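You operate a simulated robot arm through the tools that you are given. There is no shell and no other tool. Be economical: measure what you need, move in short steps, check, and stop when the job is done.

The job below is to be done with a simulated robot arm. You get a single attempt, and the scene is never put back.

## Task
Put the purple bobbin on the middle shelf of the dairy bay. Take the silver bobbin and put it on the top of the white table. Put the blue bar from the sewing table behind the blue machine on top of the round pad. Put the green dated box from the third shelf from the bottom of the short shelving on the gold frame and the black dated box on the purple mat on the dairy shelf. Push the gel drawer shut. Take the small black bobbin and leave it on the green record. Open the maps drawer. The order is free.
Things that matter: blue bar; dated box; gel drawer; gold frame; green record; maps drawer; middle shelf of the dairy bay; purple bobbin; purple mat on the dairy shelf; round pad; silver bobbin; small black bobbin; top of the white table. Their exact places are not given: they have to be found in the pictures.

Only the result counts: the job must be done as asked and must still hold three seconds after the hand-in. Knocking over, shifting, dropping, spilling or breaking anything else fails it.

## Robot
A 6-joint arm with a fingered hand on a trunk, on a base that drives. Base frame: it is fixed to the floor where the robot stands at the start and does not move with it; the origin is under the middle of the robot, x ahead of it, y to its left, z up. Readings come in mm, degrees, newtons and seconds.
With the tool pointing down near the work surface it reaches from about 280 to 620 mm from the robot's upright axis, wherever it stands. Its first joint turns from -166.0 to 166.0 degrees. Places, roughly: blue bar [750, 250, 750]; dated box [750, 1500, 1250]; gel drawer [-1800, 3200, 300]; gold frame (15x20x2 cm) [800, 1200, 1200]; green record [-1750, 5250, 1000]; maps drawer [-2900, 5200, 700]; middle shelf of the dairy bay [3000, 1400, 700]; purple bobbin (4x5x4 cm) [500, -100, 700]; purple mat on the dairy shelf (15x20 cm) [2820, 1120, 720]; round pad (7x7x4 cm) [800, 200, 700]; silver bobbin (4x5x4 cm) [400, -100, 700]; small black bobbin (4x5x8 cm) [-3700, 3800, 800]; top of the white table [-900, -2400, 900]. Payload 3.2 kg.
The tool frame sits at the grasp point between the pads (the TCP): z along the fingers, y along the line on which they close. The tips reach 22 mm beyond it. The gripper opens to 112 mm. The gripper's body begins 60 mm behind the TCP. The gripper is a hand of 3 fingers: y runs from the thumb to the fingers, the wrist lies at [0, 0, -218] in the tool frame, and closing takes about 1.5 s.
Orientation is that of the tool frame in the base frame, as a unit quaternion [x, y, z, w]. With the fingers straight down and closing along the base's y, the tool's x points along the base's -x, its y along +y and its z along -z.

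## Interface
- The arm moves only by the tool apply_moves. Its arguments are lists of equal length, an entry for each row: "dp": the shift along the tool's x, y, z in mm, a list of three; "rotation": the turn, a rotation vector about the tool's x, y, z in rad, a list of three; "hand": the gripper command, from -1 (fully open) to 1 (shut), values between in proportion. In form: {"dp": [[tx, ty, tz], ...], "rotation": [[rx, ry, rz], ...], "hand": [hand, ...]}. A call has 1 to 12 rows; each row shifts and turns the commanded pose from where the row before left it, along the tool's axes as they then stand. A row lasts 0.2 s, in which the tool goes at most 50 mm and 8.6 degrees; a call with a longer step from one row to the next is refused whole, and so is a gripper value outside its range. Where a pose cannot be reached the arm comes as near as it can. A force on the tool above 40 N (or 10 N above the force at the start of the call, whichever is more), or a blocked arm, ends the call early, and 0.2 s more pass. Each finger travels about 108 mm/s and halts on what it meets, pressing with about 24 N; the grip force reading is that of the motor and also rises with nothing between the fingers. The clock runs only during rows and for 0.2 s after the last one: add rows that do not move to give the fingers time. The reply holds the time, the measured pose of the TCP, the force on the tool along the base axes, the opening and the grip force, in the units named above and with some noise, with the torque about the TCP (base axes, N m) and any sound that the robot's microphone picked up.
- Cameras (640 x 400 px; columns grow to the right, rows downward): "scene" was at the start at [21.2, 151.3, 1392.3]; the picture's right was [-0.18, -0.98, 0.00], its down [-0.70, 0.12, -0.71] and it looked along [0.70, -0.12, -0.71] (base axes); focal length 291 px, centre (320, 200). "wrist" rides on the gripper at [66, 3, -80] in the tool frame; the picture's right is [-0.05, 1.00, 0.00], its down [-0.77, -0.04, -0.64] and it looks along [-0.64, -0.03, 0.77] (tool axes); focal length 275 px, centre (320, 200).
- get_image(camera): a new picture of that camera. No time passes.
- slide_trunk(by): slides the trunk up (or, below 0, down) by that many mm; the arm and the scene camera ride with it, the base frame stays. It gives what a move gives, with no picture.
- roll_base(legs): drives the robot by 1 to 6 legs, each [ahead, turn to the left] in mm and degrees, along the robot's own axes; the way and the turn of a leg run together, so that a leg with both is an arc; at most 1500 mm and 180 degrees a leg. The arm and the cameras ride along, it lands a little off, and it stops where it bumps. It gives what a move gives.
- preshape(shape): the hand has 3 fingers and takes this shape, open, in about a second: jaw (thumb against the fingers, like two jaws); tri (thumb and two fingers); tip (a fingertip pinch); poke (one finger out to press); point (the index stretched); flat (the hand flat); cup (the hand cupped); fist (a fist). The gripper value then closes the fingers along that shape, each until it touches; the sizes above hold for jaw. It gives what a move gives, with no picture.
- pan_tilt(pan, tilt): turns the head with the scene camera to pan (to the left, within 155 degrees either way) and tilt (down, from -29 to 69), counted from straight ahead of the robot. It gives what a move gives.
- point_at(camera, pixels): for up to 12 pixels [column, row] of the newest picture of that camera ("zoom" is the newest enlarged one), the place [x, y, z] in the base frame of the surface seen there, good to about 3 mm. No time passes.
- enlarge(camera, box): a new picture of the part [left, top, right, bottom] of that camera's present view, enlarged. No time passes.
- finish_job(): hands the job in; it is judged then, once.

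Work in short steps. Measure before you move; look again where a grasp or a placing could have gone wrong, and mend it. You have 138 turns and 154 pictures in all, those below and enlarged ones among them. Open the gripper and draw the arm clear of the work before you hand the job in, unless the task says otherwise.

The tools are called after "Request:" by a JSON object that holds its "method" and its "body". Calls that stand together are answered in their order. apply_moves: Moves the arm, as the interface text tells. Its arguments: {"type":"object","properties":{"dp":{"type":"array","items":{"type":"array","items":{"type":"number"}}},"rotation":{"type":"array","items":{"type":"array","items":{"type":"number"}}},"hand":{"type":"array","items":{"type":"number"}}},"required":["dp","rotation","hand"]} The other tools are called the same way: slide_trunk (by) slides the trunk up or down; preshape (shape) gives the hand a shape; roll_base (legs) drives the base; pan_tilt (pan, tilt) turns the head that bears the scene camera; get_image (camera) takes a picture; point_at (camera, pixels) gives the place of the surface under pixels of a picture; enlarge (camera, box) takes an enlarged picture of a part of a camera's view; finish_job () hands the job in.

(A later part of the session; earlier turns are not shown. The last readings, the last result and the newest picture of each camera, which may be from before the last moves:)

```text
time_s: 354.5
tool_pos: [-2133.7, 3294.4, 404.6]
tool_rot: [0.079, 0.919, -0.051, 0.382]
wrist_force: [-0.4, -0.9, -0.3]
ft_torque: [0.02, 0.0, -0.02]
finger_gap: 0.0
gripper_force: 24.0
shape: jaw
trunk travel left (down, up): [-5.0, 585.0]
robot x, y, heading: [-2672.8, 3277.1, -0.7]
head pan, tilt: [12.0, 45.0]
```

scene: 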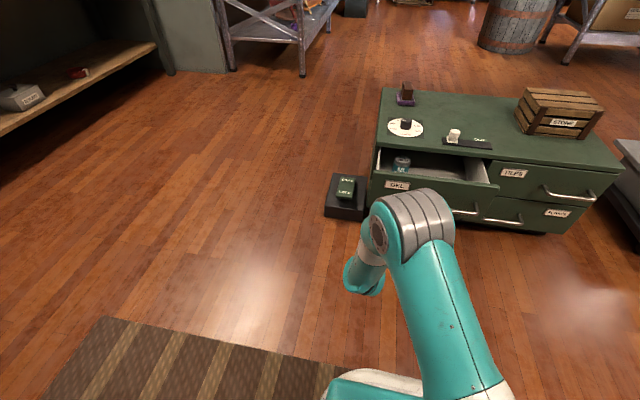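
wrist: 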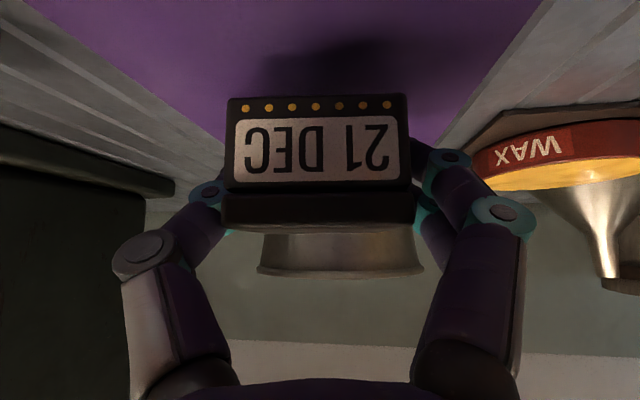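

Request:
{"method": "apply_moves", "body": {"dp": [[26.6, 1.2, 26.2], [26.6, 1.2, 26.2], [0, 0, 0]], "rotation": [[0, 0, 0], [0, 0, 0], [0, 0, 0]], "hand": [1, 1, 1]}}

Request:
{"method": "roll_base", "body": {"legs": [[150, 0]]}}

Request:
{"method": "get_image", "body": {"camera": "scene"}}

Request:
{"method": "get_image", "body": {"camera": "wrist"}}

```text
time_s: 355.3
tool_pos: [-2133.1, 3294.4, 328.4]
tool_rot: [0.08, 0.919, -0.052, 0.383]
wrist_force: [0.6, 0.5, 0.6]
ft_torque: [-0.01, -0.01, 0.02]
finger_gap: 0.2
gripper_force: 23.6
shape: jaw
trunk travel left (down, up): [-5.0, 585.0]
robot x, y, heading: [-2678.1, 3279.4, -0.3]
head pan, tilt: [12.0, 45.0]
```

```text
time_s: 356.6
tool_pos: [-1983.0, 3293.8, 329.3]
tool_rot: [0.079, 0.919, -0.052, 0.383]
wrist_force: [-0.2, -0.7, 1.0]
ft_torque: [0.02, 0.0, 0.0]
finger_gap: 0.0
gripper_force: 23.9
shape: jaw
trunk travel left (down, up): [-5.0, 585.0]
robot x, y, heading: [-2526.8, 3279.6, -0.6]
head pan, tilt: [12.0, 45.0]
```

```text
61 pictures are left
```

scene: 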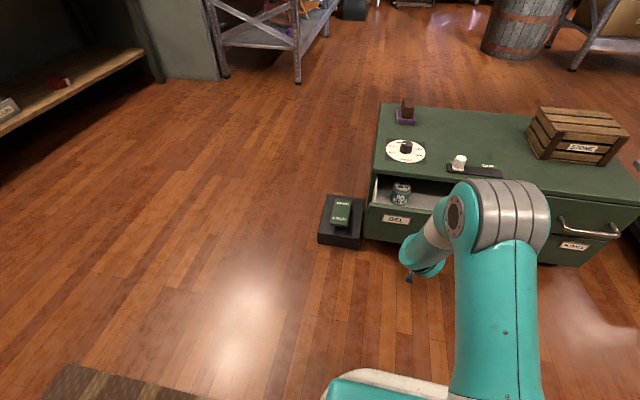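

```text
60 pictures are left
```

wrist: 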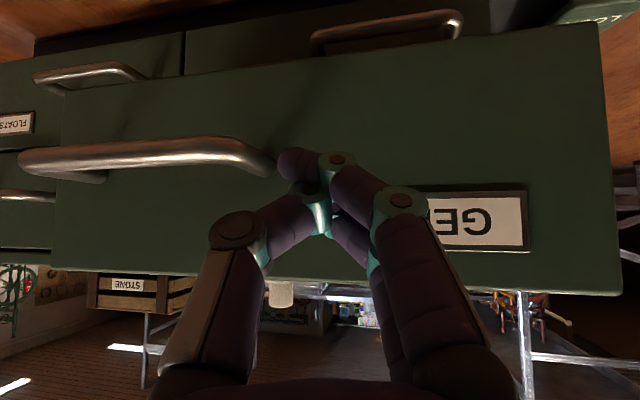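

Fingertips are clear of the handle, left of it. I push forward 80 mm with the force-limited arm.

Request:
{"method": "apply_moves", "body": {"dp": [[-13.9, 3.7, 13.9], [-13.9, 3.7, 13.9], [-10.4, 2.8, 10.4], [-7, 1.8, 7], [-7, 1.8, 7], [-7, 1.8, 7], [0, 0, 0]], "rotation": [[0, 0, 0], [0, 0, 0], [0, 0, 0], [0, 0, 0], [0, 0, 0], [0, 0, 0], [0, 0, 0]], "hand": [1, 1, 1, 1, 1, 1, 1]}}

Request:
{"method": "get_image", "body": {"camera": "scene"}}

```text
time_s: 358.2
tool_pos: [-1898.3, 3294.8, 330.1]
tool_rot: [0.078, 0.919, -0.05, 0.383]
wrist_force: [0.2, -0.5, 0.5]
ft_torque: [-0.01, 0.01, 0.01]
finger_gap: 0.1
gripper_force: 24.3
shape: jaw
trunk travel left (down, up): [-5.0, 585.0]
robot x, y, heading: [-2525.2, 3277.0, -0.6]
head pan, tilt: [12.0, 45.0]
```

```text
59 pictures are left
```

scene: 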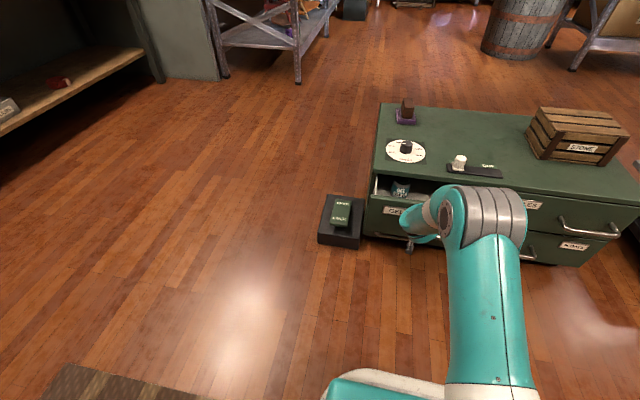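

Request:
{"method": "enlarge", "body": {"camera": "scene", "box": [350, 150, 470, 250]}}

Request:
{"method": "point_at", "body": {"camera": "scene", "pixels": [[380, 205], [392, 203], [375, 220], [365, 205], [540, 215]]}}

```text
4.00 times, centred on (410, 200) of scene
```

zoom: 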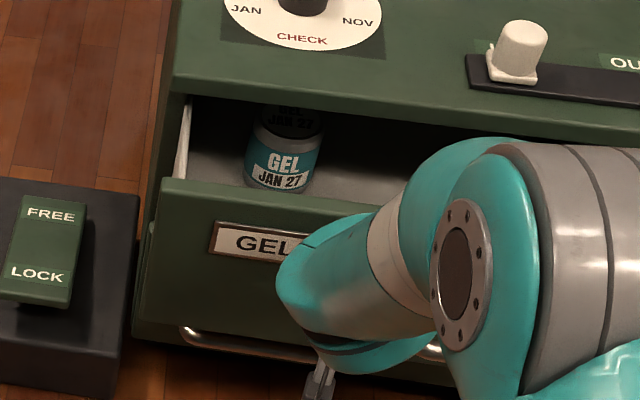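

```text
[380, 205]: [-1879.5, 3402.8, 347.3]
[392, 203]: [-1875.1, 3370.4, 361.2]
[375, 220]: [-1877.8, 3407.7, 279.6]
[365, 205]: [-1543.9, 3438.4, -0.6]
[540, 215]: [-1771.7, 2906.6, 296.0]
```

The drawer moved 33 mm freely, jar upright. ~105 mm more: base 75 mm, then arm.

Request:
{"method": "roll_base", "body": {"legs": [[40, 0], [40, 0]]}}

Request:
{"method": "apply_moves", "body": {"dp": [[-5, 1.3, 5], [-5, 1.3, 5], [-5, 1.3, 5], [-3, 0.8, 3], [-3, 0.8, 3], [0, 0, 0]], "rotation": [[0, 0, 0], [0, 0, 0], [0, 0, 0], [0, 0, 0], [0, 0, 0], [0, 0, 0]], "hand": [1, 1, 1, 1, 1, 1]}}

Request:
{"method": "enlarge", "body": {"camera": "scene", "box": [330, 150, 490, 270]}}

```text
time_s: 359.6
tool_pos: [-1817.4, 3292.9, 330.9]
tool_rot: [0.079, 0.919, -0.051, 0.383]
wrist_force: [1.1, 0.2, -0.4]
ft_torque: [0.02, 0.02, 0.0]
finger_gap: 0.0
gripper_force: 23.3
shape: jaw
trunk travel left (down, up): [-5.0, 585.0]
robot x, y, heading: [-2446.7, 3272.0, -0.7]
head pan, tilt: [12.0, 45.0]
```

```text
time_s: 361.0
tool_pos: [-1787.9, 3294.3, 330.2]
tool_rot: [0.078, 0.92, -0.051, 0.381]
wrist_force: [-21.3, 3.2, -2.9]
ft_torque: [0.04, 0.08, -0.05]
finger_gap: 0.0
gripper_force: 24.2
shape: jaw
trunk travel left (down, up): [-5.0, 585.0]
robot x, y, heading: [-2443.2, 3279.2, -0.6]
head pan, tilt: [12.0, 45.0]
```

```text
3.33 times, centred on (410, 210) of scene
```

zoom: 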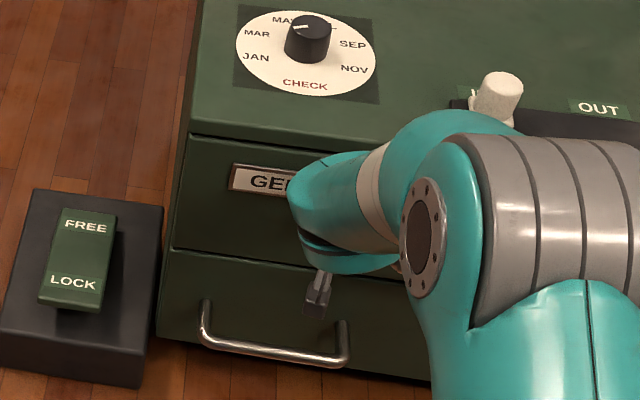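

The drawer looks shut (21 N). I back away and verify.

Request:
{"method": "roll_base", "body": {"legs": [[-300, 0]]}}

Request:
{"method": "get_image", "body": {"camera": "scene"}}

Request:
{"method": "slide_trunk", "body": {"by": 400}}

Request:
{"method": "pan_tilt", "body": {"pan": 150, "tilt": 25}}

Request:
{"method": "get_image", "body": {"camera": "scene"}}

```text
time_s: 363.0
tool_pos: [-2085.6, 3298.1, 330.5]
tool_rot: [0.078, 0.919, -0.051, 0.383]
wrist_force: [0.4, -0.1, 0.1]
ft_torque: [-0.02, 0.01, -0.01]
finger_gap: 0.1
gripper_force: 23.3
shape: jaw
trunk travel left (down, up): [-5.0, 585.0]
robot x, y, heading: [-2746.7, 3283.7, -0.7]
head pan, tilt: [12.0, 45.0]
```

```text
56 pictures are left
```

scene: 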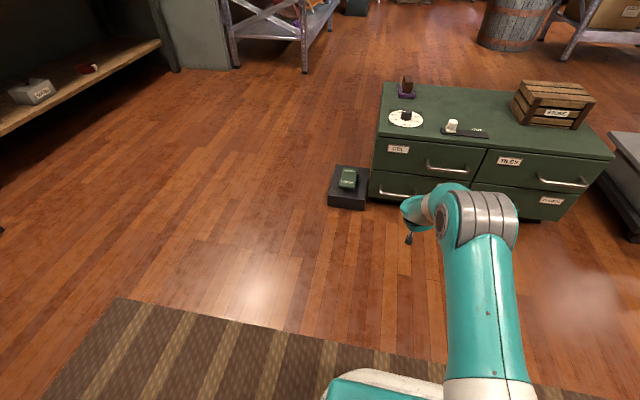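

```text
time_s: 366.9
tool_pos: [-2084.5, 3296.4, 730.0]
tool_rot: [0.08, 0.919, -0.052, 0.383]
wrist_force: [-0.6, -0.7, -0.4]
ft_torque: [0.04, -0.03, 0.03]
finger_gap: 0.0
gripper_force: 24.1
shape: jaw
trunk travel left (down, up): [-405.0, 185.0]
robot x, y, heading: [-2741.7, 3278.7, -0.6]
head pan, tilt: [12.0, 45.0]
```

```text
time_s: 369.1
tool_pos: [-2084.2, 3296.2, 730.5]
tool_rot: [0.079, 0.919, -0.052, 0.383]
wrist_force: [-1.4, -0.9, 0.2]
ft_torque: [0.01, 0.0, 0.0]
finger_gap: 0.2
gripper_force: 24.0
shape: jaw
trunk travel left (down, up): [-405.0, 185.0]
robot x, y, heading: [-2743.3, 3284.7, -0.6]
head pan, tilt: [150.0, 25.0]
```

```text
55 pictures are left
```

scene: 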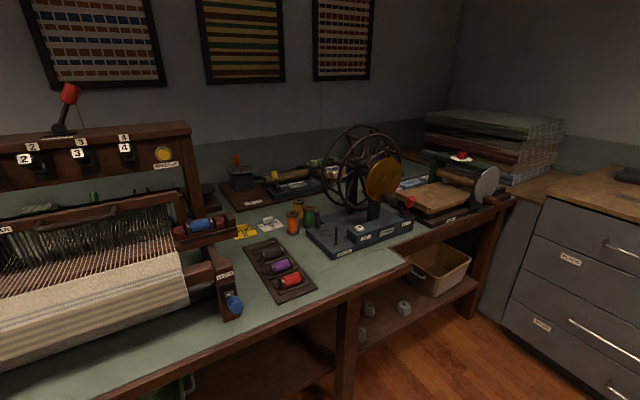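

Gel drawer is flush. On the west bench a tray with bobbins is at (280,270). Zoom there.

Request:
{"method": "enlarge", "body": {"camera": "scene", "box": [210, 150, 410, 310]}}

Request:
{"method": "point_at", "body": {"camera": "scene", "pixels": [[268, 248], [279, 266], [288, 282], [308, 216], [293, 223], [321, 214], [340, 295], [237, 184], [280, 290], [410, 262]]}}

```text
2.50 times, centred on (310, 230) of scene
```

zoom: 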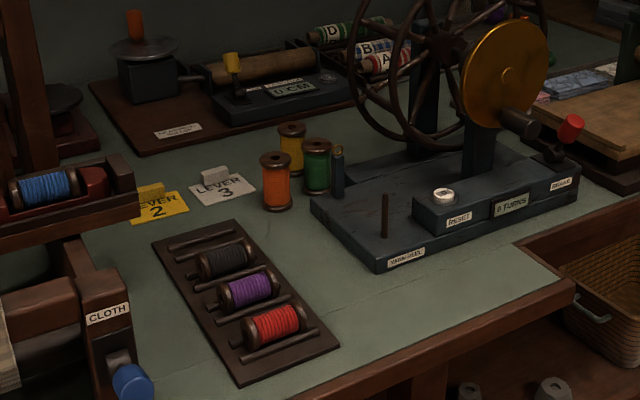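

```text
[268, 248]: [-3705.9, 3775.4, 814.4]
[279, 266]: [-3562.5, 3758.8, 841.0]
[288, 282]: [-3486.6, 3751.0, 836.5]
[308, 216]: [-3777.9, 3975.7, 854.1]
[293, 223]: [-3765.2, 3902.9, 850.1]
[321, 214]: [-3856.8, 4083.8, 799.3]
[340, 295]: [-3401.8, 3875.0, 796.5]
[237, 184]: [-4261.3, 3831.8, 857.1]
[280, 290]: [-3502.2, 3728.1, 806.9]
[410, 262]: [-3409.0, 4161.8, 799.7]
```

Black bobbin lies in a rack at ≈(−3640,3770,830). I bring the tool back to vertical, raise the trunk, and drive to face the bench at y≈3770.

Request:
{"method": "apply_moves", "body": {"dp": [[17.1, -7.8, -38.3], [17.1, -7.8, -38.3], [17.1, -7.8, -38.3], [17.1, -7.8, -38.3], [0, 0, 0], [0, 0, 0], [0, 0, 0], [0, 0, 0], [0, 0, 0], [0, 0, 0], [0, 0, 0]], "rotation": [[0, 0, 0], [0, 0, 0], [0, 0, 0], [0, 0, 0], [0, 0.131, 0], [0, 0.131, 0], [0, 0.131, 0], [0, 0.131, 0], [0, 0.131, 0], [0, 0.131, 0], [0, 0, 0]], "hand": [0, -0.5, -1, -1, -1, -1, -1, -1, -1, -1, -1]}}

Request:
{"method": "slide_trunk", "body": {"by": 185}}

Request:
{"method": "roll_base", "body": {"legs": [[0, 90.6], [486, 0], [0, 90], [180, 0]]}}

Request:
{"method": "pan_tilt", "body": {"pan": 5, "tilt": 45}}

Request:
{"method": "get_image", "body": {"camera": "scene"}}

```text
time_s: 371.5
tool_pos: [-2245.0, 3288.5, 788.8]
tool_rot: [0.1, 0.992, -0.04, 0.064]
wrist_force: [0.0, 0.1, 0.5]
ft_torque: [0.01, 0.0, 0.03]
finger_gap: 112.0
gripper_force: 0.0
shape: jaw
out of reach, approached as far as the arm can: row 6, 7
trunk travel left (down, up): [-405.0, 185.0]
robot x, y, heading: [-2744.1, 3282.7, -0.8]
head pan, tilt: [150.0, 25.0]
```

```text
time_s: 373.5
tool_pos: [-2245.5, 3288.6, 974.0]
tool_rot: [0.101, 0.992, -0.041, 0.064]
wrist_force: [0.6, -0.2, 1.0]
ft_torque: [0.0, -0.01, -0.02]
finger_gap: 112.0
gripper_force: 0.0
shape: jaw
trunk travel left (down, up): [-590.0, 0.0]
robot x, y, heading: [-2739.6, 3280.5, -0.8]
head pan, tilt: [150.0, 25.0]
```

```text
time_s: 385.1
tool_pos: [-3417.5, 3748.2, 974.1]
tool_rot: [0.993, -0.092, -0.063, -0.04]
wrist_force: [-0.5, 0.2, 0.6]
ft_torque: [0.0, 0.0, 0.0]
finger_gap: 111.9
gripper_force: 0.1
shape: jaw
trunk travel left (down, up): [-590.0, 0.0]
robot x, y, heading: [-2922.1, 3764.0, -179.6]
head pan, tilt: [150.0, 25.0]
```

```text
time_s: 387.4
tool_pos: [-3417.1, 3747.7, 973.8]
tool_rot: [0.993, -0.09, -0.065, -0.04]
wrist_force: [-0.4, -0.3, 0.0]
ft_torque: [0.0, 0.01, -0.04]
finger_gap: 111.6
gripper_force: 0.0
shape: jaw
trunk travel left (down, up): [-590.0, 0.0]
robot x, y, heading: [-2923.4, 3762.1, -179.9]
head pan, tilt: [5.0, 45.0]
```

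```text
53 pictures are left
```

scene: 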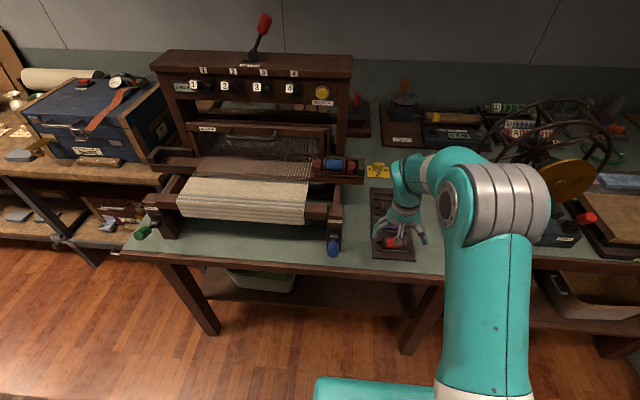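

I advance 155 mm and look with the wrist camera over the rack.

Request:
{"method": "roll_base", "body": {"legs": [[155, 0]]}}

Request:
{"method": "get_image", "body": {"camera": "wrist"}}

Request:
{"method": "get_image", "body": {"camera": "scene"}}

```text
time_s: 388.8
tool_pos: [-3574.1, 3746.8, 974.6]
tool_rot: [0.993, -0.091, -0.063, -0.04]
wrist_force: [0.6, -1.2, -0.2]
ft_torque: [0.02, 0.02, 0.0]
finger_gap: 111.8
gripper_force: 0.0
shape: jaw
trunk travel left (down, up): [-590.0, 0.0]
robot x, y, heading: [-3078.5, 3760.8, -179.6]
head pan, tilt: [5.0, 45.0]
```

```text
52 pictures are left
```

wrist: 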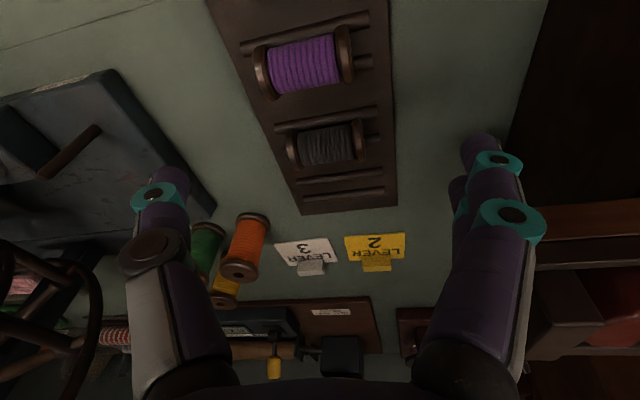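

```text
51 pictures are left
```

scene: 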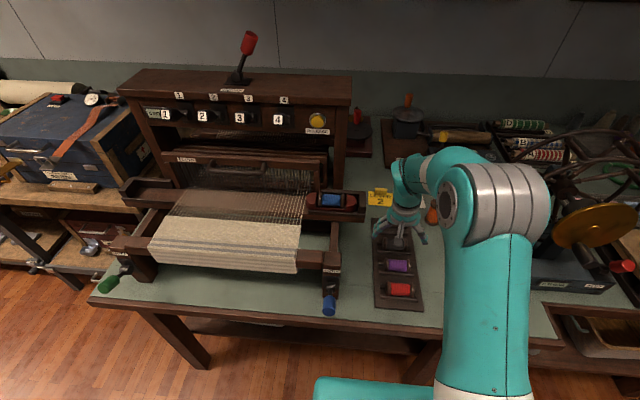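

Black bobbin at wrist (326,145), its axis roughly along the tool's y. Zoom and measure.

Request:
{"method": "enlarge", "body": {"camera": "wrist", "box": [250, 80, 410, 210]}}

Request:
{"method": "point_at", "body": {"camera": "wrist", "pixels": [[326, 145], [293, 148], [356, 140], [286, 125], [375, 138], [320, 112], [330, 178], [310, 165], [385, 165], [345, 150], [340, 165]]}}

```text
3.08 times, centred on (330, 145) of wrist
```

zoom: 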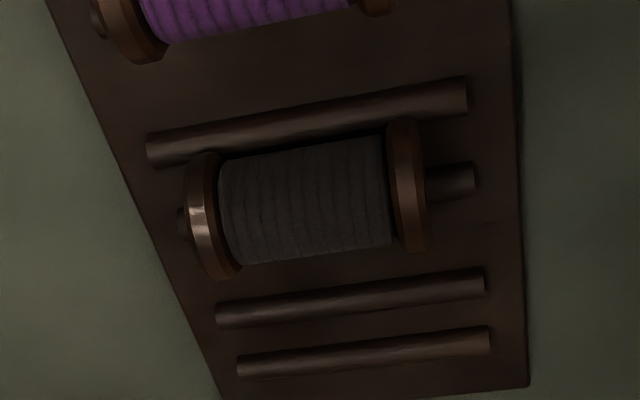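

```text
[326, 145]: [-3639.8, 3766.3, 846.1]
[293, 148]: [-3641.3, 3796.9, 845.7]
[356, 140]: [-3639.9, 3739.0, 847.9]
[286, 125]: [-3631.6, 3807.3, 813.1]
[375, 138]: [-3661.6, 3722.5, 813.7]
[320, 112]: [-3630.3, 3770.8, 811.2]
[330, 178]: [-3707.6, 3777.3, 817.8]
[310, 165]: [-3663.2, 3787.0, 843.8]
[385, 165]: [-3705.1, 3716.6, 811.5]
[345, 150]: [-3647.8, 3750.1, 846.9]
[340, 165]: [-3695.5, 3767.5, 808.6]
```

Bobbin axis is along y: centre ≈ (−3647,3767), z≈828, cradled between rods. I'll grip it across its diameter: straighten the tool and yaw it 79° so it closes along x; I also measure nearby loom parts.

Request:
{"method": "apply_moves", "body": {"dp": [[0, 0, 0], [0, 0, 0], [0, 0, 0], [0, 0, 0], [0, 0, 0], [0, 0, 0], [0, 0, 0], [0, 0, 0], [0, 0, 0], [0, 0, 0], [0, 0, 0], [0, 0, 0]], "rotation": [[-0.068, 0.133, 0], [0, 0, 0.138], [0, 0, 0.138], [0, 0, 0.138], [0, 0, 0.138], [0, 0, 0.138], [0, 0, 0.138], [0, 0, 0.138], [0, 0, 0.138], [0, 0, 0.138], [0, 0, 0.138], [0, 0, 0]], "hand": [-0.14, -0.14, -0.14, -0.14, -0.14, -0.14, -0.14, -0.14, -0.14, -0.14, -0.14, -0.14]}}

Request:
{"method": "point_at", "body": {"camera": "scene", "pixels": [[345, 203], [330, 305], [333, 262], [360, 212], [328, 200], [432, 215], [395, 240], [398, 265]]}}

Request:
{"method": "get_image", "body": {"camera": "wrist"}}

```text
time_s: 391.4
tool_pos: [-3573.2, 3747.3, 974.2]
tool_rot: [0.709, -0.705, -0.002, 0.002]
wrist_force: [0.0, -0.7, -0.7]
ft_torque: [0.03, -0.01, 0.01]
finger_gap: 64.1
gripper_force: 0.0
shape: jaw
trunk travel left (down, up): [-590.0, 0.0]
robot x, y, heading: [-3079.2, 3763.3, -179.7]
head pan, tilt: [5.0, 45.0]
```

```text
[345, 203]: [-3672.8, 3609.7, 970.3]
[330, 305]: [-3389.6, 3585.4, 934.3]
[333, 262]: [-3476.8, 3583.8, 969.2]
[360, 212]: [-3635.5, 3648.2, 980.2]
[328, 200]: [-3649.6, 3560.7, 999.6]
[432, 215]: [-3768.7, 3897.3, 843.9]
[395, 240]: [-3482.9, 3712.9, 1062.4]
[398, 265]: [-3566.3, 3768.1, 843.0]
```

```text
49 pictures are left
```

wrist: 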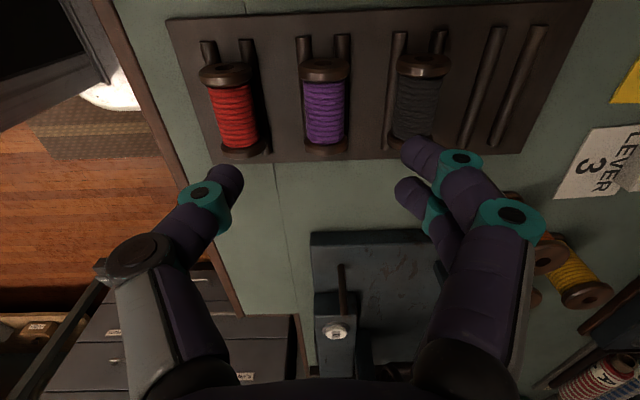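

The tool now closes along x. I measure the black bobbin at (418,95) from this view.

Request:
{"method": "point_at", "body": {"camera": "wrist", "pixels": [[418, 100], [397, 95], [440, 95], [421, 60], [398, 62], [447, 65], [390, 50], [440, 38], [415, 115], [325, 105]]}}

Request:
{"method": "enlarge", "body": {"camera": "wrist", "box": [360, 10, 560, 170]}}

```text
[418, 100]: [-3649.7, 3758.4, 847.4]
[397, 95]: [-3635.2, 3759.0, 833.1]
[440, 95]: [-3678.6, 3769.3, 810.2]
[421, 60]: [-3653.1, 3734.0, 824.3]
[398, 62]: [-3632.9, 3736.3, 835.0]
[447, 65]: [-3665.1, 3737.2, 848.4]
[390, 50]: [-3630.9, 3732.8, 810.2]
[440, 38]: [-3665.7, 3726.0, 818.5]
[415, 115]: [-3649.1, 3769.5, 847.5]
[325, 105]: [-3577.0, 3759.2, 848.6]
```

```text
2.50 times, centred on (460, 90) of wrist
```

zoom: 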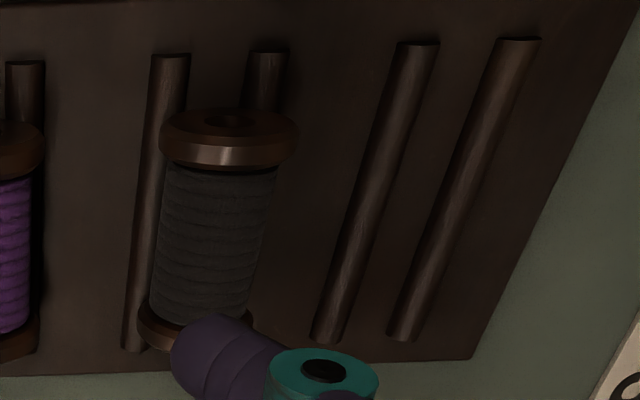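

The bobbin has flat flanged ends and rests on two rods; centre ≈ (−3650,3767), top 848. I move over it, descend to TCP z≈845, grip.

Request:
{"method": "apply_moves", "body": {"dp": [[-10, 38.5, 0], [-10, 38.5, 0], [0, 0, 40], [0, 0, 40], [0, 0, 0]], "rotation": [[0, 0, 0], [0, 0, 0], [0, 0, 0], [0, 0, 0], [0, 0, 0]], "hand": [-0.14, -0.14, -0.14, -0.14, -0.14]}}

Request:
{"method": "get_image", "body": {"camera": "wrist"}}

```text
time_s: 392.6
tool_pos: [-3650.5, 3767.8, 894.3]
tool_rot: [0.709, -0.705, -0.001, 0.002]
wrist_force: [0.5, -0.2, -0.4]
ft_torque: [0.0, -0.01, -0.01]
finger_gap: 64.5
gripper_force: 0.1
shape: jaw
trunk travel left (down, up): [-590.0, 0.0]
robot x, y, heading: [-3073.8, 3762.8, -179.3]
head pan, tilt: [5.0, 45.0]
```

```text
47 pictures are left
```

wrist: 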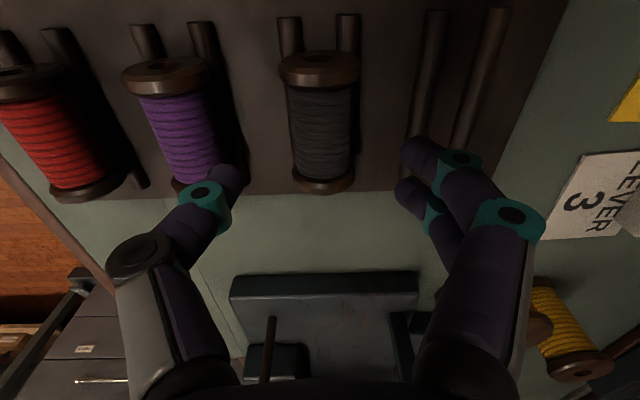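

Well centred. Descend 49 mm, close, and lift.

Request:
{"method": "apply_moves", "body": {"dp": [[0, 0, 25], [0, 0, 14], [0, 0, 10], [0, 0, 0], [0, 0, 0], [0, 0, 0], [0, 0, 0], [0, 0, 0], [0, 0, -15], [0, 0, -40], [0, 0, -40], [0, 0, 0]], "rotation": [[0, 0, 0], [0, 0, 0], [0, 0, 0], [0, 0, 0], [0, 0, 0], [0, 0, 0], [0, 0, 0], [0, 0, 0], [0, 0, 0], [0, 0, 0], [0, 0, 0], [0, 0, 0]], "hand": [-0.14, -0.14, -0.14, 0.2, 1, 1, 1, 1, 1, 1, 1, 1]}}

Request:
{"method": "get_image", "body": {"camera": "wrist"}}

```text
time_s: 395.2
tool_pos: [-3650.5, 3765.0, 940.8]
tool_rot: [0.71, -0.705, -0.001, 0.001]
wrist_force: [-0.6, 0.2, -0.3]
ft_torque: [-0.01, -0.02, 0.04]
finger_gap: 26.9
gripper_force: 23.9
shape: jaw
trunk travel left (down, up): [-590.0, 0.0]
robot x, y, heading: [-3077.9, 3766.1, -179.5]
head pan, tilt: [5.0, 45.0]
```

```text
46 pictures are left
```

wrist: 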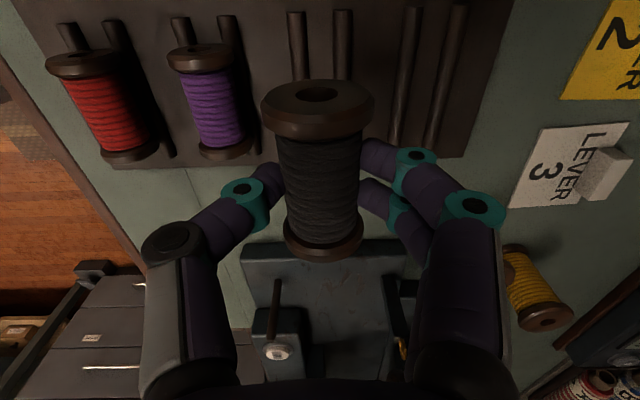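

Held securely. I back out 400 mm, turn to face north and look at the record and maps cabinet.

Request:
{"method": "roll_base", "body": {"legs": [[-450, 0], [0, -130], [500, 0], [0, 40]]}}

Request:
{"method": "pan_tilt", "body": {"pan": 5, "tilt": 25}}

Request:
{"method": "get_image", "body": {"camera": "scene"}}

```text
time_s: 407.7
tool_pos: [-2314.0, 4723.9, 941.8]
tool_rot: [-0.007, 1.0, 0.0, 0.0]
wrist_force: [0.1, 0.4, -0.7]
ft_torque: [0.0, -0.01, -0.02]
finger_gap: 26.2
gripper_force: 24.1
shape: jaw
trunk travel left (down, up): [-590.0, 0.0]
robot x, y, heading: [-2311.8, 4151.6, 90.8]
head pan, tilt: [5.0, 45.0]
```

```text
time_s: 408.6
tool_pos: [-2312.4, 4723.7, 941.2]
tool_rot: [-0.006, 1.0, 0.002, 0.001]
wrist_force: [0.6, 0.1, 0.2]
ft_torque: [-0.02, 0.03, 0.04]
finger_gap: 26.6
gripper_force: 23.9
shape: jaw
trunk travel left (down, up): [-590.0, 0.0]
robot x, y, heading: [-2312.8, 4148.7, 90.4]
head pan, tilt: [5.0, 25.0]
```

```text
45 pictures are left
```

scene: 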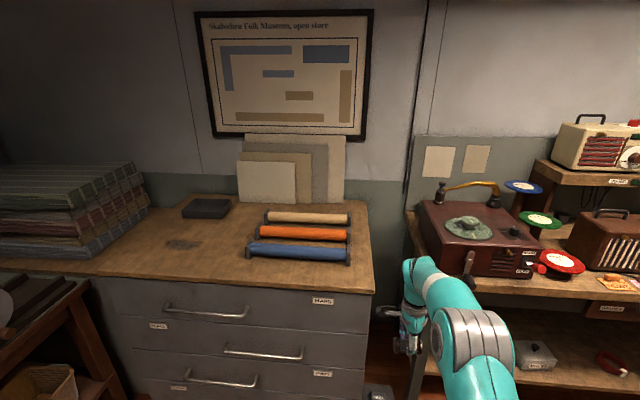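

Request:
{"method": "enlarge", "body": {"camera": "scene", "box": [405, 160, 640, 310]}}

Request:
{"method": "point_at", "body": {"camera": "scene", "pixels": [[540, 220], [527, 212], [555, 225], [525, 186], [562, 262], [468, 228], [540, 250], [320, 300], [250, 310], [204, 316], [262, 352], [590, 280]]}}

```text
2.67 times, centred on (522, 235) of scene
```

zoom: 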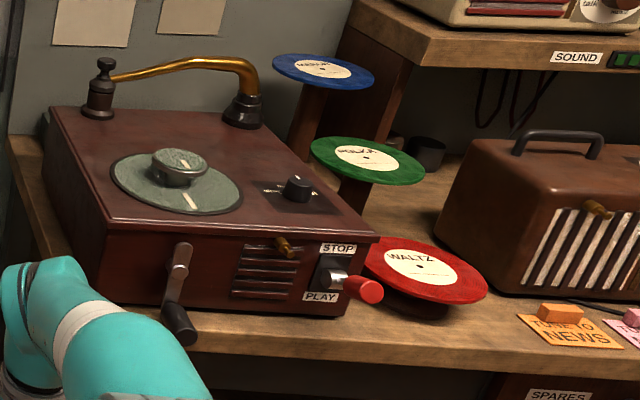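

```text
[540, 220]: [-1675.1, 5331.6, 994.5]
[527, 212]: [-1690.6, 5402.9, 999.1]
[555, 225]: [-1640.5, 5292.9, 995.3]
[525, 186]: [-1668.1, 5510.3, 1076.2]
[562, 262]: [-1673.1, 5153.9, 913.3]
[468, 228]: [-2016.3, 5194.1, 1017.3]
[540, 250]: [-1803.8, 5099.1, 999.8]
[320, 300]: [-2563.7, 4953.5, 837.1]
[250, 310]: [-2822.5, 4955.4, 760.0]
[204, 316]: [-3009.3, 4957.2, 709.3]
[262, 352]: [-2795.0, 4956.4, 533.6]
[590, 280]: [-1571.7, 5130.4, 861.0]
```

Green POLKA record: centre ≈ (−1675,5330,995). I'll stand the bobbin on it with a level hand. First drive to (−1675,4400) facing north.

Request:
{"method": "roll_base", "body": {"legs": [[0, -69], [684, 0], [0, 68.6]]}}

Request:
{"method": "apply_moves", "body": {"dp": [[0, 0, 0], [0, 0, 0], [0, 0, 0], [0, 0, 0], [0, 0, 0], [0, 0, 0], [0, 0, 0], [0, 0, 0], [0, 0, 0], [0, 0, 0], [0, 0, 0], [0, 0, 0]], "rotation": [[0, 0, -0.143], [0, 0, -0.143], [0, 0, -0.143], [0, 0, -0.143], [0, 0, -0.143], [0, 0, -0.143], [0, 0, -0.143], [0, 0, -0.143], [0, 0, -0.143], [0, 0, -0.143], [0, 0, -0.143], [0, 0, 0]], "hand": [1, 1, 1, 1, 1, 1, 1, 1, 1, 1, 1, 1]}}

Request:
{"method": "apply_moves", "body": {"dp": [[0, 0, 20], [0, 0, 20], [0, 0, 20], [0, 0, 20], [0, 0, 20], [0, 0, 20], [0, 0, 20], [0, 0, 20], [0, 0, 20], [0, 0, 20], [0, 0, 20], [0, 0, 0]], "rotation": [[0, -0.143, 0], [0, -0.143, 0], [0, -0.143, 0], [0, -0.143, 0], [0, -0.143, 0], [0, -0.143, 0], [0, -0.143, 0], [0, -0.143, 0], [0, -0.143, 0], [0, -0.143, 0], [0, -0.13, 0], [0, 0, 0]], "hand": [1, 1, 1, 1, 1, 1, 1, 1, 1, 1, 1, 1]}}

Request:
{"method": "get_image", "body": {"camera": "scene"}}

```text
time_s: 418.3
tool_pos: [-1673.6, 4975.3, 942.1]
tool_rot: [-0.001, 1.0, 0.001, 0.0]
wrist_force: [0.4, 0.4, -0.9]
ft_torque: [-0.01, 0.0, 0.0]
finger_gap: 26.1
gripper_force: 24.0
shape: jaw
trunk travel left (down, up): [-590.0, 0.0]
robot x, y, heading: [-1679.5, 4403.2, 90.1]
head pan, tilt: [5.0, 25.0]
```

```text
time_s: 420.9
tool_pos: [-1674.2, 4974.5, 942.9]
tool_rot: [0.708, -0.706, -0.001, -0.001]
wrist_force: [-0.7, -0.8, -0.8]
ft_torque: [0.02, 0.01, -0.01]
finger_gap: 25.9
gripper_force: 24.0
shape: jaw
trunk travel left (down, up): [-590.0, 0.0]
robot x, y, heading: [-1677.3, 4403.0, 90.0]
head pan, tilt: [5.0, 25.0]
```

```text
time_s: 423.3
tool_pos: [-1672.1, 5089.4, 791.9]
tool_rot: [0.516, -0.515, -0.485, -0.484]
wrist_force: [1.6, -29.2, 0.5]
ft_torque: [0.13, -0.07, 0.15]
finger_gap: 26.4
gripper_force: 24.0
shape: jaw
out of reach, approached as far as the arm can: row 4
trunk travel left (down, up): [-590.0, 0.0]
robot x, y, heading: [-1679.5, 4401.9, 90.1]
head pan, tilt: [5.0, 25.0]
stopped in row 11: the force on the tool passed its limit at 70 N (the readings are from after the stop); the commanded pose is now the measured one
```

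```text
43 pictures are left
```

scene: 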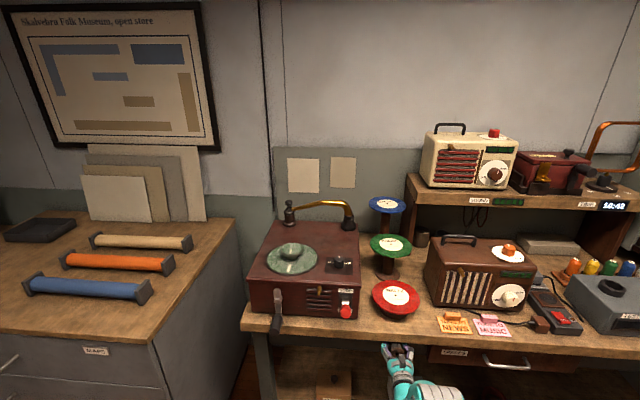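

The lowered hand bumped the bench front. I back off 250 mm and inspect the grip and bench.

Request:
{"method": "roll_base", "body": {"legs": [[-250, 0]]}}

Request:
{"method": "get_image", "body": {"camera": "wrist"}}

Request:
{"method": "pan_tilt", "body": {"pan": -5, "tilt": 40}}

Request:
{"method": "get_image", "body": {"camera": "scene"}}

```text
time_s: 425.1
tool_pos: [-1673.0, 4842.1, 792.4]
tool_rot: [0.516, -0.513, -0.486, -0.484]
wrist_force: [0.3, -0.6, -1.2]
ft_torque: [0.0, -0.04, -0.01]
finger_gap: 23.9
gripper_force: 24.2
shape: jaw
trunk travel left (down, up): [-590.0, 0.0]
robot x, y, heading: [-1680.4, 4148.3, 90.2]
head pan, tilt: [5.0, 25.0]
```

```text
42 pictures are left
```

wrist: 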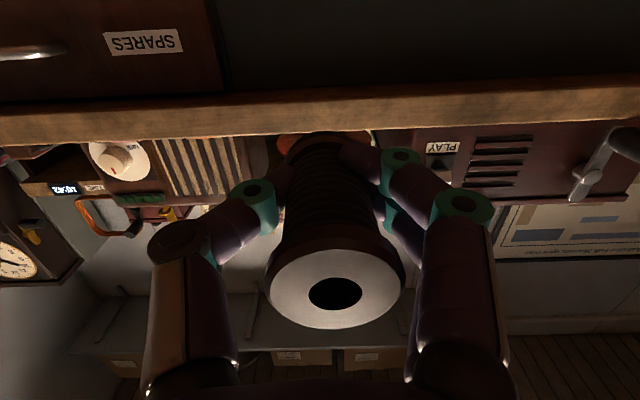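

```text
time_s: 425.9
tool_pos: [-1673.1, 4842.8, 791.5]
tool_rot: [0.516, -0.514, -0.486, -0.484]
wrist_force: [-0.8, -0.7, -0.1]
ft_torque: [0.01, -0.03, 0.02]
finger_gap: 24.2
gripper_force: 23.8
shape: jaw
trunk travel left (down, up): [-590.0, 0.0]
robot x, y, heading: [-1679.1, 4150.3, 90.1]
head pan, tilt: [-5.0, 40.0]
```

```text
41 pictures are left
```

scene: 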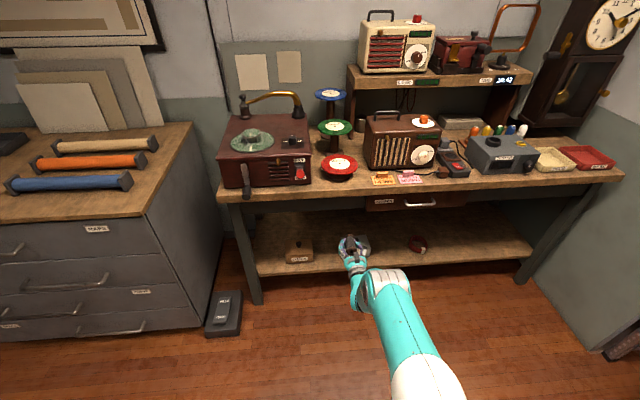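

The bump turned the bobbin in the grip so its axis is now along the fingers (end face at wrist (335,293)) — handy: with the tool vertical it stands upright. I pitch the tool back to vertical while retracting.

Request:
{"method": "apply_moves", "body": {"dp": [[0, 0, -25], [0, 0, -25], [0, 0, -25], [0, 0, -25], [0, 0, -20], [0, 0, -20], [0, 0, -20], [0, 0, -20], [0, 0, -20], [0, 0, -20], [0, 0, -20], [0, 0, 0]], "rotation": [[0, 0.137, 0], [0, 0.137, 0], [0, 0.137, 0], [0, 0.137, 0], [0, 0.137, 0], [0, 0.137, 0], [0, 0.137, 0], [0, 0.137, 0], [0, 0.137, 0], [0, 0.137, 0], [0, 0.137, 0], [0, 0, 0]], "hand": [1, 1, 1, 1, 1, 1, 1, 1, 1, 1, 1, 1]}}

Request:
{"method": "get_image", "body": {"camera": "wrist"}}

Request:
{"method": "enlarge", "body": {"camera": "scene", "box": [290, 70, 390, 210]}}

Request:
{"method": "point_at", "body": {"camera": "scene", "pixels": [[335, 128], [320, 128], [351, 129], [335, 121], [335, 136], [350, 75], [330, 95], [325, 168], [330, 187]]}}

```text
time_s: 428.5
tool_pos: [-1668.7, 4679.8, 929.4]
tool_rot: [0.71, -0.704, -0.002, -0.001]
wrist_force: [0.2, 0.3, -1.1]
ft_torque: [-0.02, 0.0, 0.02]
finger_gap: 23.4
gripper_force: 23.8
shape: jaw
out of reach, approached as far as the arm can: row 8
trunk travel left (down, up): [-590.0, 0.0]
robot x, y, heading: [-1679.9, 4151.1, 89.9]
head pan, tilt: [-5.0, 40.0]
```

```text
40 pictures are left
```

wrist: 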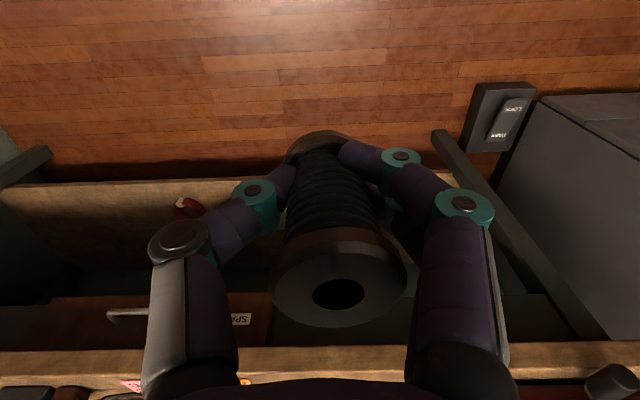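

```text
2.86 times, centred on (340, 140) of scene
```

zoom: 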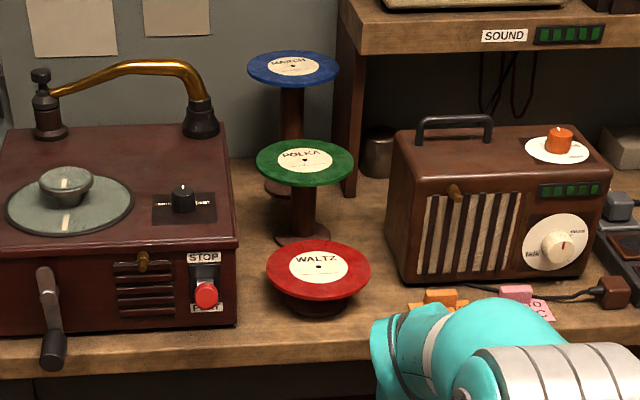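

```text
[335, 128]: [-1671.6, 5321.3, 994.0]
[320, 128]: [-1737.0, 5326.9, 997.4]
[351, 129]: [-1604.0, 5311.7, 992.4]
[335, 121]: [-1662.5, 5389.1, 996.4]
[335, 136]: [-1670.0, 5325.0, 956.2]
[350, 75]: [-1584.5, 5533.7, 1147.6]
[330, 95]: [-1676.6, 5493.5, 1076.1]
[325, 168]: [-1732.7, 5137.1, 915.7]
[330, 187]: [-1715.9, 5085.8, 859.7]
```

Disc centre ≈ (−1671,5320), z 994, radius ≈75. I measure the bobbin's end face and lower flange to learn its tilt and length.

Request:
{"method": "point_at", "body": {"camera": "wrist", "pixels": [[285, 290], [395, 285], [335, 320], [335, 266], [300, 140], [338, 136], [318, 132], [290, 160]]}}

Request:
{"method": "enlarge", "body": {"camera": "wrist", "box": [230, 110, 430, 340]}}

```text
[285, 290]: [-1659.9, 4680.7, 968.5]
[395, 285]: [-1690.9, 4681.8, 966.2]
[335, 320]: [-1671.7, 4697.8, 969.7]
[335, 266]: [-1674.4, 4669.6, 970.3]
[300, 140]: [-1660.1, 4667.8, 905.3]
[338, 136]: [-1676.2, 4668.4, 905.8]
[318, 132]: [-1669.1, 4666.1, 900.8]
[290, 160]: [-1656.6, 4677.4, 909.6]
```

```text
1.74 times, centred on (330, 225) of wrist
```

zoom: 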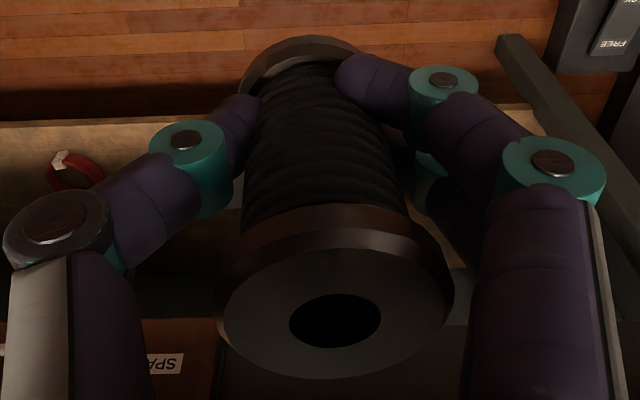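

The bobbin is upright and level: length ≈70, bottom ≈30 below the TCP. I raise 131 mm, extend 50 mm, and drive 585 mm to bring it over the disc.

Request:
{"method": "apply_moves", "body": {"dp": [[0, 0, -44], [0, 0, -44], [0, 0, -43], [-25, 0, 0], [-25, 0, 0], [0, 0, 0]], "rotation": [[0, 0, 0], [0, 0, 0], [0, 0, 0], [0, 0, 0], [0, 0, 0], [0, 0, 0]], "hand": [1, 1, 1, 1, 1, 1]}}

Request:
{"method": "roll_base", "body": {"legs": [[450, 0]]}}

Request:
{"method": "get_image", "body": {"camera": "wrist"}}

```text
time_s: 429.9
tool_pos: [-1670.5, 4727.8, 1061.1]
tool_rot: [0.709, -0.706, -0.001, 0.0]
wrist_force: [0.2, 0.6, -0.2]
ft_torque: [0.02, -0.05, 0.02]
finger_gap: 23.5
gripper_force: 23.8
shape: jaw
trunk travel left (down, up): [-590.0, 0.0]
robot x, y, heading: [-1675.7, 4148.1, 89.8]
head pan, tilt: [-5.0, 40.0]
```

```text
time_s: 432.6
tool_pos: [-1668.3, 5179.7, 1060.5]
tool_rot: [0.708, -0.707, -0.002, -0.001]
wrist_force: [-0.6, 0.0, -0.8]
ft_torque: [0.02, 0.05, 0.02]
finger_gap: 23.3
gripper_force: 24.1
shape: jaw
trunk travel left (down, up): [-590.0, 0.0]
robot x, y, heading: [-1677.0, 4604.8, 90.1]
head pan, tilt: [-5.0, 40.0]
```

```text
37 pictures are left
```

wrist: 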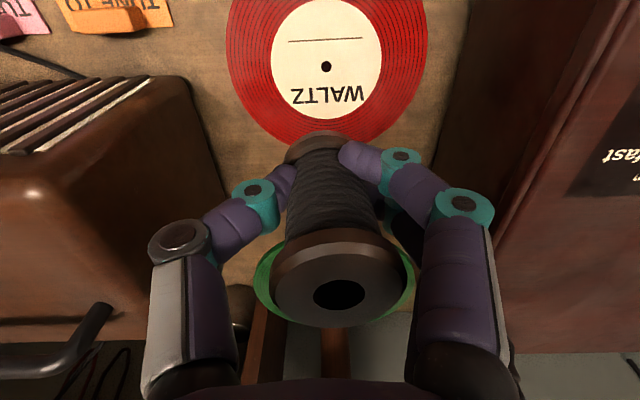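

On course over the red disc at z 1060; 137 mm more to reach the green disc centre.

Request:
{"method": "roll_base", "body": {"legs": [[135, 0]]}}

Request:
{"method": "get_image", "body": {"camera": "wrist"}}

Request:
{"method": "pan_tilt", "body": {"pan": 0, "tilt": 35}}

Request:
{"method": "enlarge", "body": {"camera": "scene", "box": [200, 100, 440, 250]}}

```text
time_s: 433.9
tool_pos: [-1667.6, 5314.7, 1060.9]
tool_rot: [0.708, -0.706, -0.001, -0.001]
wrist_force: [-0.5, 0.1, -0.3]
ft_torque: [-0.01, 0.01, -0.01]
finger_gap: 23.7
gripper_force: 23.7
shape: jaw
trunk travel left (down, up): [-590.0, 0.0]
robot x, y, heading: [-1679.4, 4737.8, 89.7]
head pan, tilt: [-5.0, 40.0]
```

```text
36 pictures are left
```

wrist: 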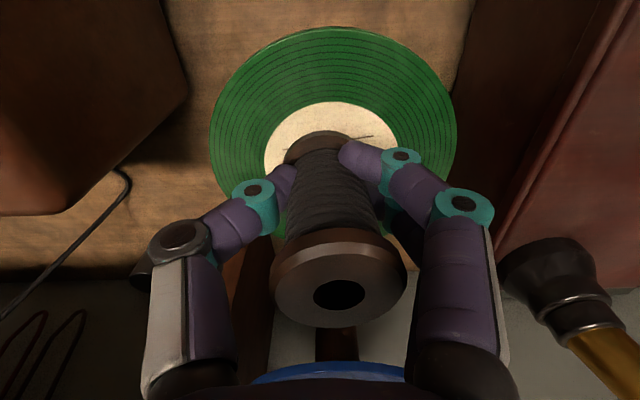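

```text
time_s: 434.6
tool_pos: [-1667.0, 5315.6, 1062.2]
tool_rot: [-0.707, 0.707, 0.001, 0.001]
wrist_force: [-0.4, 0.1, 0.4]
ft_torque: [0.01, 0.0, 0.01]
finger_gap: 23.5
gripper_force: 24.2
shape: jaw
trunk travel left (down, up): [-590.0, 0.0]
robot x, y, heading: [-1673.3, 4733.6, 89.8]
head pan, tilt: [0.0, 35.0]
```

```text
2.67 times, centred on (320, 175) of scene
```

zoom: 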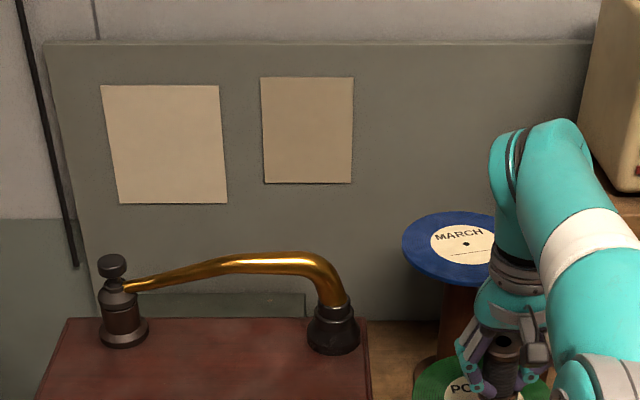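

Centred over the label. I lower to near contact and step down.

Request:
{"method": "apply_moves", "body": {"dp": [[0, 0, 20], [0, 0, 10], [0, 0, 2], [0, 0, 2], [0, 0, 0]], "rotation": [[0, 0, 0], [0, 0, 0], [0, 0, 0], [0, 0, 0], [0, 0, 0]], "hand": [1, 1, 1, 1, 1]}}

Request:
{"method": "point_at", "body": {"camera": "wrist", "pixels": [[335, 320], [335, 266], [330, 60]]}}

```text
time_s: 435.8
tool_pos: [-1668.4, 5315.1, 1027.3]
tool_rot: [-0.707, 0.707, 0.001, 0.001]
wrist_force: [0.0, -0.6, 2.6]
ft_torque: [0.03, 0.06, 0.01]
finger_gap: 23.7
gripper_force: 24.6
shape: jaw
trunk travel left (down, up): [-590.0, 0.0]
robot x, y, heading: [-1680.2, 4737.3, 89.8]
head pan, tilt: [0.0, 35.0]
```

```text
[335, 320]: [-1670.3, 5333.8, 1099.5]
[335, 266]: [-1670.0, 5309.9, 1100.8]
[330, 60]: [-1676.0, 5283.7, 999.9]
```

Request:
{"method": "apply_moves", "body": {"dp": [[0, 0, 1], [0, 0, 0]], "rotation": [[0, 0, 0], [0, 0, 0]], "hand": [1, 1]}}

Request:
{"method": "enlarge", "body": {"camera": "wrist", "box": [220, 100, 420, 330]}}

```text
time_s: 436.4
tool_pos: [-1667.8, 5315.1, 1026.9]
tool_rot: [-0.707, 0.707, 0.002, 0.002]
wrist_force: [1.3, 1.0, 6.7]
ft_torque: [0.06, 0.1, -0.01]
finger_gap: 23.4
gripper_force: 24.4
shape: jaw
trunk travel left (down, up): [-590.0, 0.0]
robot x, y, heading: [-1678.8, 4734.5, 89.7]
head pan, tilt: [0.0, 35.0]
```

```text
1.74 times, centred on (320, 215) of wrist
```

zoom: 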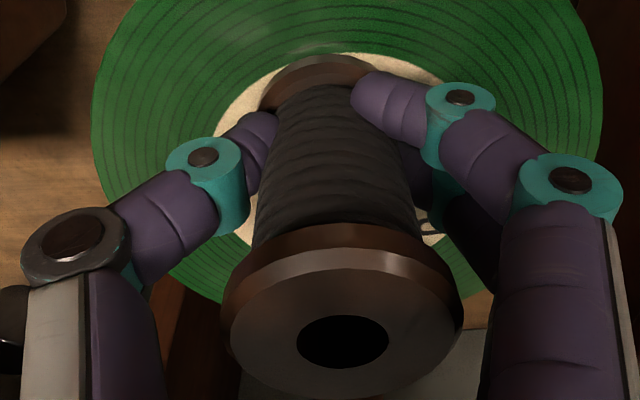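

Contact confirmed. I open gently to ~85 mm and rise straight up.

Request:
{"method": "apply_moves", "body": {"dp": [[0, 0, 0], [0, 0, 0], [0, 0, 0], [0, 0, 0], [0, 0, 0], [0, 0, 0], [0, 0, -15], [0, 0, -25], [0, 0, -25], [0, 0, 0]], "rotation": [[0, 0, 0], [0, 0, 0], [0, 0, 0], [0, 0, 0], [0, 0, 0], [0, 0, 0], [0, 0, 0], [0, 0, 0], [0, 0, 0], [0, 0, 0]], "hand": [0.5, 0.3, 0, -0.3, -0.5, -0.5, -0.5, -0.5, -0.5, -0.5]}}

Request:
{"method": "get_image", "body": {"camera": "wrist"}}

```text
time_s: 438.6
tool_pos: [-1666.2, 5315.7, 1090.3]
tool_rot: [-0.707, 0.707, 0.001, 0.002]
wrist_force: [0.4, -0.3, -0.2]
ft_torque: [-0.01, 0.02, 0.0]
finger_gap: 83.6
gripper_force: 0.0
shape: jaw
trunk travel left (down, up): [-590.0, 0.0]
robot x, y, heading: [-1674.4, 4737.3, 89.8]
head pan, tilt: [0.0, 35.0]
```

```text
33 pictures are left
```

wrist: 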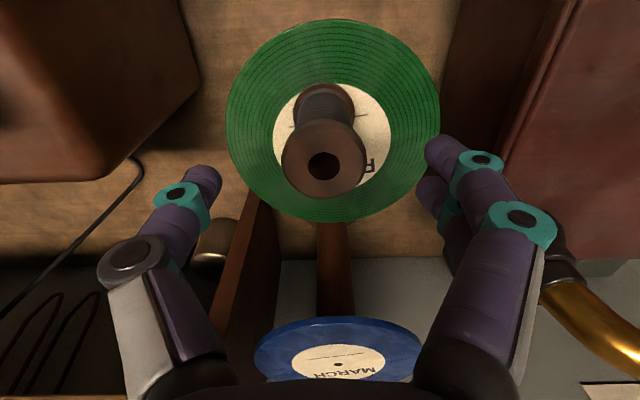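

The bobbin stands on the green record. I drive back and over to face the maps cabinet at x≈−2800.

Request:
{"method": "roll_base", "body": {"legs": [[-550, 0], [0, 90], [1080, 0], [0, -90]]}}

Request:
{"method": "pan_tilt", "body": {"pan": 0, "tilt": 45}}

Request:
{"method": "get_image", "body": {"camera": "scene"}}

```text
time_s: 454.4
tool_pos: [-2739.6, 4782.8, 1091.1]
tool_rot: [-0.706, 0.708, 0.001, 0.001]
wrist_force: [0.0, 0.9, 0.2]
ft_torque: [-0.01, 0.01, -0.02]
finger_gap: 83.7
gripper_force: 0.0
shape: jaw
trunk travel left (down, up): [-590.0, 0.0]
robot x, y, heading: [-2755.6, 4204.9, 89.9]
head pan, tilt: [0.0, 35.0]
```

```text
time_s: 455.2
tool_pos: [-2739.6, 4783.7, 1091.0]
tool_rot: [-0.706, 0.708, 0.001, 0.001]
wrist_force: [0.5, -0.3, 0.4]
ft_torque: [-0.01, 0.0, 0.01]
finger_gap: 83.7
gripper_force: 0.1
shape: jaw
trunk travel left (down, up): [-590.0, 0.0]
robot x, y, heading: [-2752.2, 4205.6, 89.7]
head pan, tilt: [0.0, 45.0]
```

```text
32 pictures are left
```

scene: 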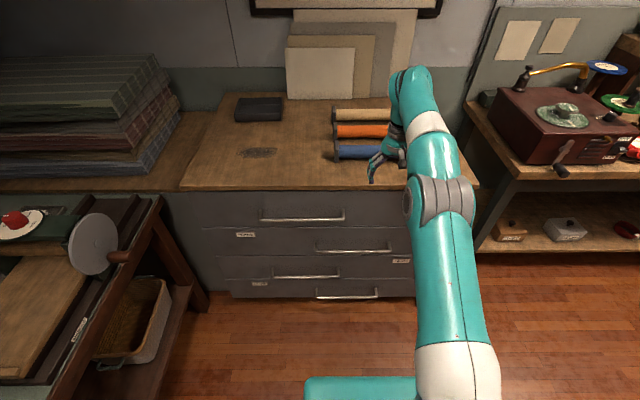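

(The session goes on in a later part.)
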